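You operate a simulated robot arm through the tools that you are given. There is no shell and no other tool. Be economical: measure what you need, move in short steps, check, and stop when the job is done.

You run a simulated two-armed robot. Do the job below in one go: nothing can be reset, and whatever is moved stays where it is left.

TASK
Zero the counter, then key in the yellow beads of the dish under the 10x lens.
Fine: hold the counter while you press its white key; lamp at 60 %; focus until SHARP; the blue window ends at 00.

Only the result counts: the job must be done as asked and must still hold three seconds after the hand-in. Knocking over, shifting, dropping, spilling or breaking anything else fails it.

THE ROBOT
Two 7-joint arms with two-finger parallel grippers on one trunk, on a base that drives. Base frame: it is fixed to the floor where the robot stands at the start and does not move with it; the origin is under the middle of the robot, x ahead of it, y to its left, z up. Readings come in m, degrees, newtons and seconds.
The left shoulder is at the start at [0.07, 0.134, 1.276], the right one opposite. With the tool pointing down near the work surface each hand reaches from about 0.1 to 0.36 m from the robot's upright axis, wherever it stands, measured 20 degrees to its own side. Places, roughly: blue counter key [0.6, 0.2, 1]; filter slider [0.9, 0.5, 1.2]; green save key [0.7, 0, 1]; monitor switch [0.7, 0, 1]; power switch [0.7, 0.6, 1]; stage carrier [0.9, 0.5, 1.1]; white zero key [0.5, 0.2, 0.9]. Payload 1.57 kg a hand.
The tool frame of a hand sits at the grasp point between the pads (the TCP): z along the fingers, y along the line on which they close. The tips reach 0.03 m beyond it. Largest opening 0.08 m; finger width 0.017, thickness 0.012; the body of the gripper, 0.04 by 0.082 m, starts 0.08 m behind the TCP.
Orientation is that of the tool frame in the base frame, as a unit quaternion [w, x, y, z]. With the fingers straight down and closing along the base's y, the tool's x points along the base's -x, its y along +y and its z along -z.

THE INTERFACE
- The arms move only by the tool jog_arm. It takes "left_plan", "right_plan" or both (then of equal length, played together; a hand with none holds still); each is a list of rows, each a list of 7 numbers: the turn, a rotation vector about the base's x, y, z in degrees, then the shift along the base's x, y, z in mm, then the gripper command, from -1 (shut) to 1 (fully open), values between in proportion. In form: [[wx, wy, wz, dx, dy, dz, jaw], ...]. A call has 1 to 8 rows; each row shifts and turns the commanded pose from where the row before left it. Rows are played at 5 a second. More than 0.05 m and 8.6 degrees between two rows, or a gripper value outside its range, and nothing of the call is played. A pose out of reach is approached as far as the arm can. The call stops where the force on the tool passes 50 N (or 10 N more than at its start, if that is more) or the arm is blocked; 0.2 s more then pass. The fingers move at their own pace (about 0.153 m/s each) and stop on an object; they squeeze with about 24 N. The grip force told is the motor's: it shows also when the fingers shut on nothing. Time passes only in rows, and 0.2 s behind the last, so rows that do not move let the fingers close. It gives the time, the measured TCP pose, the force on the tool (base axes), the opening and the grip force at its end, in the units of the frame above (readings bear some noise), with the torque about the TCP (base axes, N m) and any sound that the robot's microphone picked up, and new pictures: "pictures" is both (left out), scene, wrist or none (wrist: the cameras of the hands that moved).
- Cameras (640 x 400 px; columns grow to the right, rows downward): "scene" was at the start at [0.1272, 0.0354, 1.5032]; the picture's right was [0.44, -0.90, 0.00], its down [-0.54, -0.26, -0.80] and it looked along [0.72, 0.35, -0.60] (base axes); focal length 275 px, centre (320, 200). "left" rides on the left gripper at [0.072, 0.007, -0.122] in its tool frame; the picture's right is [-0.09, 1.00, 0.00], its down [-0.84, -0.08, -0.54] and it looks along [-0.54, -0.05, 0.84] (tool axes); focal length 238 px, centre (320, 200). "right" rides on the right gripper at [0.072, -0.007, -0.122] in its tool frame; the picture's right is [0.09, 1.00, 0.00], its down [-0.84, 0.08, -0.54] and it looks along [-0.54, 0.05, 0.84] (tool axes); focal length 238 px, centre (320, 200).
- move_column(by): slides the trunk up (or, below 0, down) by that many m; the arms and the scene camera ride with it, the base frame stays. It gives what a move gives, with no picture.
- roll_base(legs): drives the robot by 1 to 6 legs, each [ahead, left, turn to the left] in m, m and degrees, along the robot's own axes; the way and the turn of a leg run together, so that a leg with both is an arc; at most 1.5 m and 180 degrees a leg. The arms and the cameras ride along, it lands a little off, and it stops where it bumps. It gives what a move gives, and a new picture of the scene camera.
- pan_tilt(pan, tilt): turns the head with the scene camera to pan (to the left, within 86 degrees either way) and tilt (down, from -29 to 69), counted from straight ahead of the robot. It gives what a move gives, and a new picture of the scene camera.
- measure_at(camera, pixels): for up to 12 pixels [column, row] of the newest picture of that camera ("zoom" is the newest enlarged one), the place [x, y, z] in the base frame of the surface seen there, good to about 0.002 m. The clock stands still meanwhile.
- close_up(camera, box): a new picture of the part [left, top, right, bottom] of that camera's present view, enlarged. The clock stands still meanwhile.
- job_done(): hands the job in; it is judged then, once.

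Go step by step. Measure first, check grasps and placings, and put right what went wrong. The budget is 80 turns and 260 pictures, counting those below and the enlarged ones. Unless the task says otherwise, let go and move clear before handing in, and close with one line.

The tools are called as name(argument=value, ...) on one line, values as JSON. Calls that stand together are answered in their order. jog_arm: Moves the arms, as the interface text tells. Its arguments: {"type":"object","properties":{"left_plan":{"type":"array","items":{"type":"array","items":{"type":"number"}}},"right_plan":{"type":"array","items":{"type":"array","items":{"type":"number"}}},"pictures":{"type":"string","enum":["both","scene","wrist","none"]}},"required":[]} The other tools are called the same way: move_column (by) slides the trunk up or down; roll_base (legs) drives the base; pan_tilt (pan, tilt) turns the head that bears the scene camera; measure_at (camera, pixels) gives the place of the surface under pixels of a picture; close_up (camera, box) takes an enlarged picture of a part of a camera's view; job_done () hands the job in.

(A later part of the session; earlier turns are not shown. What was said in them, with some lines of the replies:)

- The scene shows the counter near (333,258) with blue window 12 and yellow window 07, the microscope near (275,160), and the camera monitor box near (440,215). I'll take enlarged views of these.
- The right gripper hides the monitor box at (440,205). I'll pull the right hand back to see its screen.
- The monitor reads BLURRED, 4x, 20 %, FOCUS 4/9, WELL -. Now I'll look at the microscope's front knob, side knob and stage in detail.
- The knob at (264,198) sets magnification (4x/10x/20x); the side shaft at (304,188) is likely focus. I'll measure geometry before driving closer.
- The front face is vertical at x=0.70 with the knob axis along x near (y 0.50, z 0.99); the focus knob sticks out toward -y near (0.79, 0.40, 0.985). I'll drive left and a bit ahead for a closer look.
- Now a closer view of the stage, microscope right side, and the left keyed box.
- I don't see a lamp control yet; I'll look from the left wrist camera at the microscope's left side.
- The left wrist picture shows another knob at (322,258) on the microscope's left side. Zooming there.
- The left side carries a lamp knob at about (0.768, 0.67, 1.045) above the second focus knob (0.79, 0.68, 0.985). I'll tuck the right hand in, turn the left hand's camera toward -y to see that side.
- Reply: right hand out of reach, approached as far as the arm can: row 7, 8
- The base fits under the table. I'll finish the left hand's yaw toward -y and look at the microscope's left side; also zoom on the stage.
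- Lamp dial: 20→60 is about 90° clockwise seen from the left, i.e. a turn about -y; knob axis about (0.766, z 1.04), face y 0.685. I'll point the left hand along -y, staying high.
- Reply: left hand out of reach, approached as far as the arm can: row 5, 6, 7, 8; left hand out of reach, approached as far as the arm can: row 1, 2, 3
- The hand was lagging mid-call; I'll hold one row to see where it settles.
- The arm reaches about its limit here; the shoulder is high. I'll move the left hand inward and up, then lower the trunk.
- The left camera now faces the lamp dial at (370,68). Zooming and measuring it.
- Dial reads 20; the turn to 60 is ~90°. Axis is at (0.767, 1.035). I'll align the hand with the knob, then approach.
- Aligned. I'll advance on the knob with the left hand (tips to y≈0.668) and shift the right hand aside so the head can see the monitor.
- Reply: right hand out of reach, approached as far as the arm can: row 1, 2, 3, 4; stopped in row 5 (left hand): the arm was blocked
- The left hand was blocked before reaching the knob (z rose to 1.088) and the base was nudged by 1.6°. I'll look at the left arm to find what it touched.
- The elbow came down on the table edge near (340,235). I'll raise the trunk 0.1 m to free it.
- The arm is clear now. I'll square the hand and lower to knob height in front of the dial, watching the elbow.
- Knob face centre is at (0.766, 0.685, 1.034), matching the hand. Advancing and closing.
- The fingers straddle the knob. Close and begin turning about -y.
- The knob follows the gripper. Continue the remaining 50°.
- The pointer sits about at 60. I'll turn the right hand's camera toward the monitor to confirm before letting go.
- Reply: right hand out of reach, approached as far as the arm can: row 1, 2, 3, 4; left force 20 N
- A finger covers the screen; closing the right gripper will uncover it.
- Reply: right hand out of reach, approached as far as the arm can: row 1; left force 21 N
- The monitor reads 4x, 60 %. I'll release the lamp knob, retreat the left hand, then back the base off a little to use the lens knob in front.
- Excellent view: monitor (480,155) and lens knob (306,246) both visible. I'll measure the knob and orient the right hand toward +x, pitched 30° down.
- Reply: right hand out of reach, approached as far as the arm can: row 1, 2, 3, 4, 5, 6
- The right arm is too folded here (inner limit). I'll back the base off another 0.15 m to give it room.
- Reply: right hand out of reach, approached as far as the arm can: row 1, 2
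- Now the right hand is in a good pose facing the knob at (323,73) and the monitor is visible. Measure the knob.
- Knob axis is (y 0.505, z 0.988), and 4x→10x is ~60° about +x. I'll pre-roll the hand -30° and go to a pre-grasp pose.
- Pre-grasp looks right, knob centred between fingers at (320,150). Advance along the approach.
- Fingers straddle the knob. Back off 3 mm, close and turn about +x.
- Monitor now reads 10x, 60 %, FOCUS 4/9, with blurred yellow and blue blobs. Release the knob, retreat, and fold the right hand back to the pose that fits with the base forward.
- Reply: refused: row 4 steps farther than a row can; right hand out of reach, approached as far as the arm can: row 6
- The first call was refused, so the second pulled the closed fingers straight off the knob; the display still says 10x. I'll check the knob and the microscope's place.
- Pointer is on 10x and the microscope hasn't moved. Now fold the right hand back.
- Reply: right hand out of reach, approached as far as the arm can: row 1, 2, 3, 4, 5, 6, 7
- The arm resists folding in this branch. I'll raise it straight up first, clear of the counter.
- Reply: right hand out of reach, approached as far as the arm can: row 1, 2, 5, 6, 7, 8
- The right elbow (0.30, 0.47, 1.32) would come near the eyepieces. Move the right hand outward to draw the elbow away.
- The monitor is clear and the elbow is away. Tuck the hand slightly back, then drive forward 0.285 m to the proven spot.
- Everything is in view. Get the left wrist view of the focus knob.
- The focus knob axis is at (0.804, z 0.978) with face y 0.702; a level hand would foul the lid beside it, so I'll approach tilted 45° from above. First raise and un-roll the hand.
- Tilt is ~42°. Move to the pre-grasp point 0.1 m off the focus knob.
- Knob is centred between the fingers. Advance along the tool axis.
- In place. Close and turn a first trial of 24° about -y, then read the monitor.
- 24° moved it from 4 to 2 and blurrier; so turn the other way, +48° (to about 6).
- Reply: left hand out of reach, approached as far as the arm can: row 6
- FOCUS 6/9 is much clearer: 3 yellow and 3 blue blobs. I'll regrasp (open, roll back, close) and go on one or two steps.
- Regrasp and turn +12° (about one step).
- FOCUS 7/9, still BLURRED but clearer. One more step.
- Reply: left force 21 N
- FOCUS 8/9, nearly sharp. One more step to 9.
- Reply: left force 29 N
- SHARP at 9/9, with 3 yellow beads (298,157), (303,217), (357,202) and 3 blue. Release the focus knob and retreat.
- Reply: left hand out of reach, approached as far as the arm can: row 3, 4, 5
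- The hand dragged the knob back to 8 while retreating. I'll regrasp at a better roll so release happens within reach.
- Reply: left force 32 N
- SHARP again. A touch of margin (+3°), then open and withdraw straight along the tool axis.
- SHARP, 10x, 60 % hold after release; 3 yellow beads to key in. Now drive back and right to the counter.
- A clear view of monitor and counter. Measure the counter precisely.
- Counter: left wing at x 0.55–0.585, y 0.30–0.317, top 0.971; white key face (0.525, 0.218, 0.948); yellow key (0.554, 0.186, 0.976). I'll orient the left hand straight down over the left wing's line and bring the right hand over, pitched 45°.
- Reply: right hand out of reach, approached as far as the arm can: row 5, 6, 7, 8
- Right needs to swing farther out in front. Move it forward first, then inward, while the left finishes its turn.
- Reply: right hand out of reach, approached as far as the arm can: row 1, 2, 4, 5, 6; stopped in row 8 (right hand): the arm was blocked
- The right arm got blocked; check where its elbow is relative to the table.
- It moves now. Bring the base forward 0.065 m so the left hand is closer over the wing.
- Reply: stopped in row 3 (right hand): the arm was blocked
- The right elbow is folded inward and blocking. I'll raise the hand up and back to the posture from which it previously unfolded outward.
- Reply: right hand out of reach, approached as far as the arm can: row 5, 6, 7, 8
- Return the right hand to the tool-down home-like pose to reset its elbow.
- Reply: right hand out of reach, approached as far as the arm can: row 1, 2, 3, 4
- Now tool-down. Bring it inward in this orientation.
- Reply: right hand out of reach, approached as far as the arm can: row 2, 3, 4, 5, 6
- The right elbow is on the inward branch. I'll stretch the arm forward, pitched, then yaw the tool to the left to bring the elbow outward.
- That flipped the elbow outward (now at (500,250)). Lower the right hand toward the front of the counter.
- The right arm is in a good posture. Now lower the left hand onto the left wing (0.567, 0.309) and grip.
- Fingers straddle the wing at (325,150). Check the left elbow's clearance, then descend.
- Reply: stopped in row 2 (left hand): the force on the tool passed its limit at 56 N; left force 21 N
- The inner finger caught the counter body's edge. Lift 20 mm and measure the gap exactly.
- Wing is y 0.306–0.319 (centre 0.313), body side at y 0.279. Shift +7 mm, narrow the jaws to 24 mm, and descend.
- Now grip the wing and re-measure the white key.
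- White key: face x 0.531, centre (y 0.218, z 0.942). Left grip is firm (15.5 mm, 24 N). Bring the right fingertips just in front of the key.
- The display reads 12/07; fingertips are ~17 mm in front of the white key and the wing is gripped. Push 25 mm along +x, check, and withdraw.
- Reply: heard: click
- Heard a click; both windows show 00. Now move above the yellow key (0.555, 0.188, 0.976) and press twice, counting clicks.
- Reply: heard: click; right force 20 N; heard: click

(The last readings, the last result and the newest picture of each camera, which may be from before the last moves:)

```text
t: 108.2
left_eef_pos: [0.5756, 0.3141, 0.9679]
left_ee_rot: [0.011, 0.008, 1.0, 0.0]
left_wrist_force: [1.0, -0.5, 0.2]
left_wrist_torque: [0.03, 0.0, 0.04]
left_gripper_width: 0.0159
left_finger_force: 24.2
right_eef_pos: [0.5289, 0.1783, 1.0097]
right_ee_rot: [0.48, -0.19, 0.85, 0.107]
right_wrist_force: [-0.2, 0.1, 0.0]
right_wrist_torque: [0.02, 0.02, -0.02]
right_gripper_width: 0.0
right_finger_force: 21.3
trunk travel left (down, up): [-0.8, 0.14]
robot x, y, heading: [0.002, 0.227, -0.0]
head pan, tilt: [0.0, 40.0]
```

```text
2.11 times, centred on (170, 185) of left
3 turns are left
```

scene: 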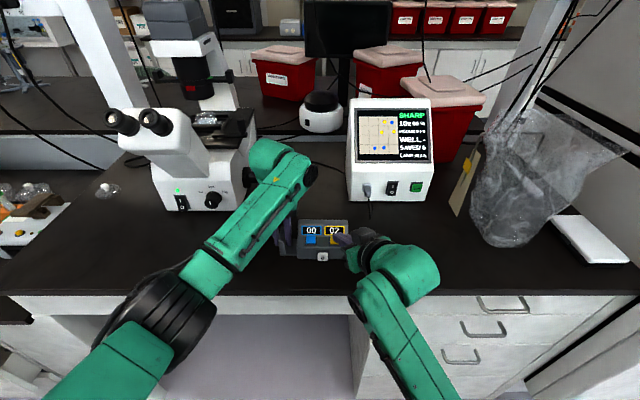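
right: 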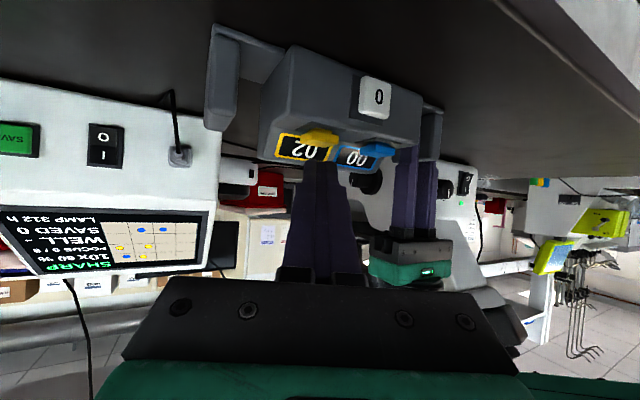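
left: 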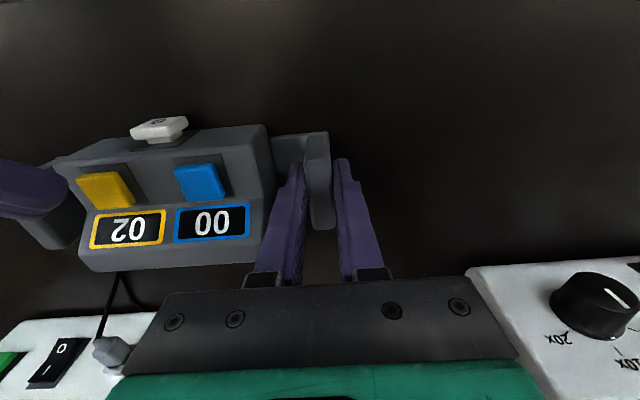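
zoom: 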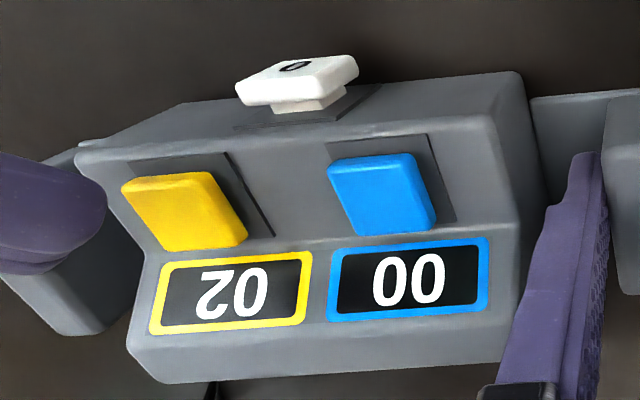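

Two clicks, yellow 02, blue 00. Third press, then lift the right hand clear.

jog_arm(left_plan=[[0, 0, 0, 0, 0, 0, -1], [0, 0, 0, 0, 0, 0, -1], [0, 0, 0, 0, 0, 0, -1]], right_plan=[[0, 0, 0, 0, 0, -12, -1], [0, 0, 0, 0, 0, -8, -1], [0, 0, 0, 0, 0, 0, -1]], pictures="none")

jog_arm(left_plan=[[0, 0, 0, 0, 0, 0, -1], [0, 0, 0, 0, 0, 0, -1], [0, 0, 0, 0, 0, 0, -1]], right_plan=[[0, 0, 0, 0, 0, 20, -1], [0, 0, 0, -10, -10, 25, -1], [0, 0, 0, -10, -10, 25, -1]], pictures="both")

close_up(camera="left", box=[40, 90, 300, 280])

close_up(camera="scene", box=[340, 95, 440, 205])

```text
t: 109.0
left_eef_pos: [0.5757, 0.313, 0.9684]
left_ee_rot: [0.009, 0.007, 1.0, -0.001]
left_wrist_force: [0.8, 1.1, -3.0]
left_wrist_torque: [0.13, -0.16, 0.19]
left_gripper_width: 0.0157
left_finger_force: 23.6
right_eef_pos: [0.5275, 0.1785, 0.9916]
right_ee_rot: [0.483, -0.189, 0.848, 0.107]
right_wrist_force: [0.5, -1.8, 9.5]
right_wrist_torque: [0.01, -0.21, -0.05]
right_gripper_width: 0.0
right_finger_force: 21.2
trunk travel left (down, up): [-0.8, 0.14]
robot x, y, heading: [-0.0002, 0.2233, -0.2]
head pan, tilt: [0.0, 40.0]
heard: click
```

```text
t: 109.8
left_eef_pos: [0.5757, 0.312, 0.9681]
left_ee_rot: [0.011, 0.009, 1.0, -0.001]
left_wrist_force: [0.3, 0.3, 0.2]
left_wrist_torque: [0.13, 0.06, 0.02]
left_gripper_width: 0.0156
left_finger_force: 24.0
right_eef_pos: [0.5091, 0.1578, 1.0573]
right_ee_rot: [0.481, -0.19, 0.849, 0.108]
right_wrist_force: [0.0, -0.2, -0.6]
right_wrist_torque: [0.01, 0.02, 0.04]
right_gripper_width: 0.0001
right_finger_force: 21.7
trunk travel left (down, up): [-0.8, 0.14]
robot x, y, heading: [0.0011, 0.2245, -0.1]
head pan, tilt: [0.0, 40.0]
```

scene: 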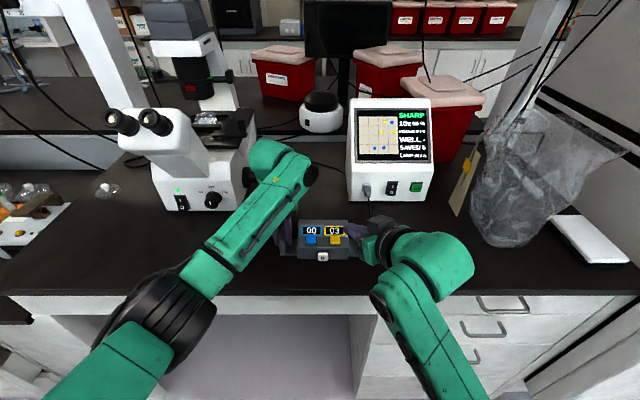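
right: 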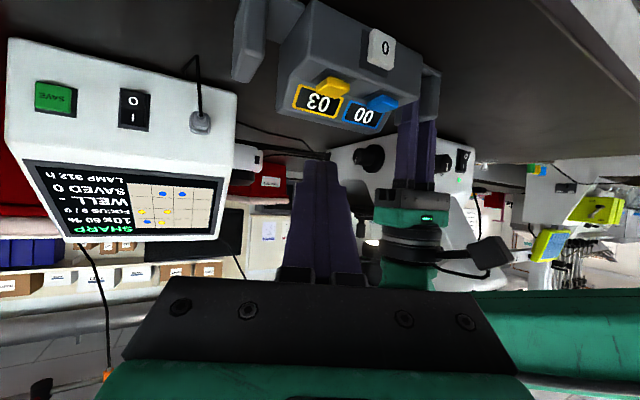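
left: 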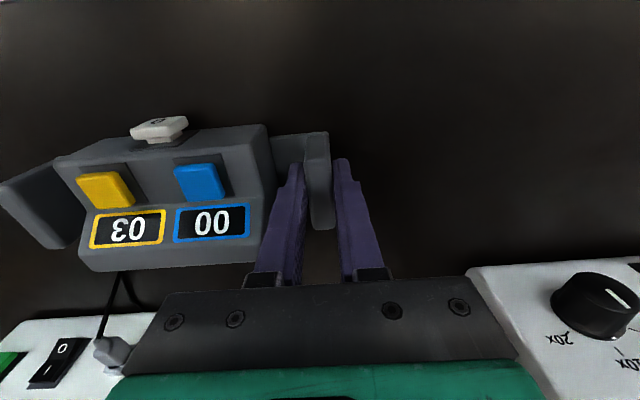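

```text
2.11 times, centred on (170, 185) of left
```

zoom: 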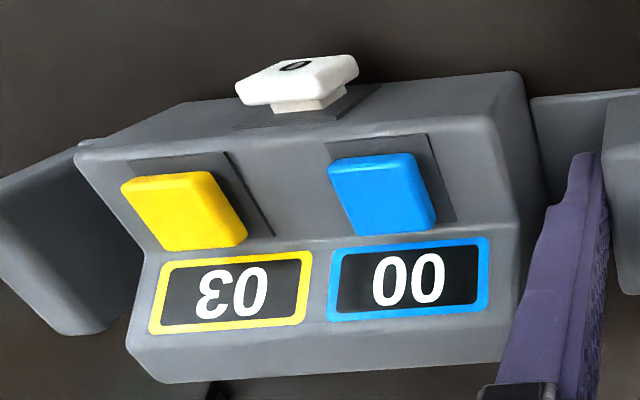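

```text
3.64 times, centred on (390, 150) of scene
2 turns are left
```

zoom: 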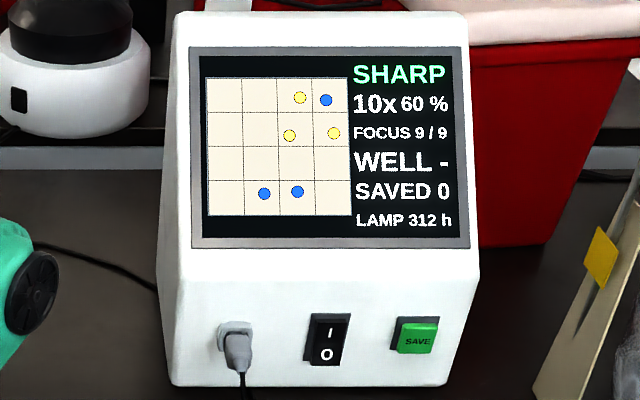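

Yellow shows 03, blue 00, and the monitor still shows SHARP, 10x, 60 %. Release the wing with a small opening and lift the left hand clear.

jog_arm(left_plan=[[0, 0, 0, 0, 0, 0, -0.42], [0, 0, 0, 0, 0, 0, -0.42], [0, 0, 0, 0, 0, 20, -0.42], [0, 0, 0, 0, 0, 30, -0.42], [0, 0, 0, 0, 0, 40, -0.42], [0, 0, 0, 0, 0, 40, -0.42]], right_plan=[[0, 0, 0, 0, 0, 0, -1], [0, 0, 0, 0, 0, 0, -1], [0, 0, 0, 0, 0, 10, -1], [0, 0, 0, 0, 0, 10, -1], [0, 0, 0, 0, 0, 10, -1], [0, 0, 0, 0, 0, 0, -1]], pictures="scene")

close_up(camera="scene", box=[260, 205, 380, 280])

```text
t: 111.2
left_eef_pos: [0.5736, 0.3128, 1.099]
left_ee_rot: [0.01, 0.008, 1.0, -0.001]
left_wrist_force: [-0.5, -0.3, -0.1]
left_wrist_torque: [0.02, 0.0, -0.01]
left_gripper_width: 0.0235
left_finger_force: 0.1
right_eef_pos: [0.5083, 0.1582, 1.0911]
right_ee_rot: [0.482, -0.19, 0.849, 0.107]
right_wrist_force: [0.4, -0.1, 0.9]
right_wrist_torque: [-0.02, 0.0, 0.01]
right_gripper_width: 0.0
right_finger_force: 21.2
trunk travel left (down, up): [-0.8, 0.14]
robot x, y, heading: [0.0021, 0.2268, -0.2]
head pan, tilt: [0.0, 40.0]
```

scene: 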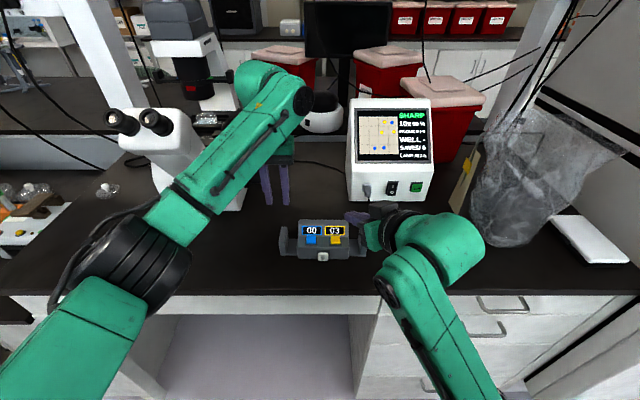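

```text
5.33 times, centred on (320, 242) of scene
1 turns are left
```

zoom: 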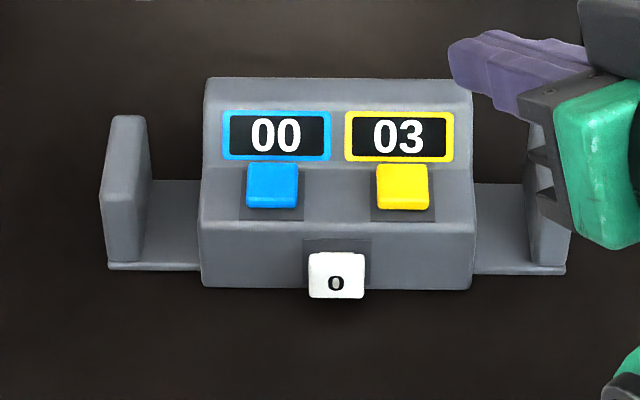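

The counter reads blue 00 and yellow 03, both hands are clear, and at my last close look the monitor showed SHARP at 10x, 60 %. I'm handing in: the counter is zeroed and the three yellow beads are keyed in.

job_done()

```text
The job is handed in.
```

I zeroed the counter while holding it, then keyed in the three yellow beads of the dish. It now reads blue 00 and yellow 03, with the lens at 10x, the lamp at 60 % and the image SHARP. The left gripper once pressed down on the counter's edge while I lined up the grip, which may have shifted the counter a few millimetres.
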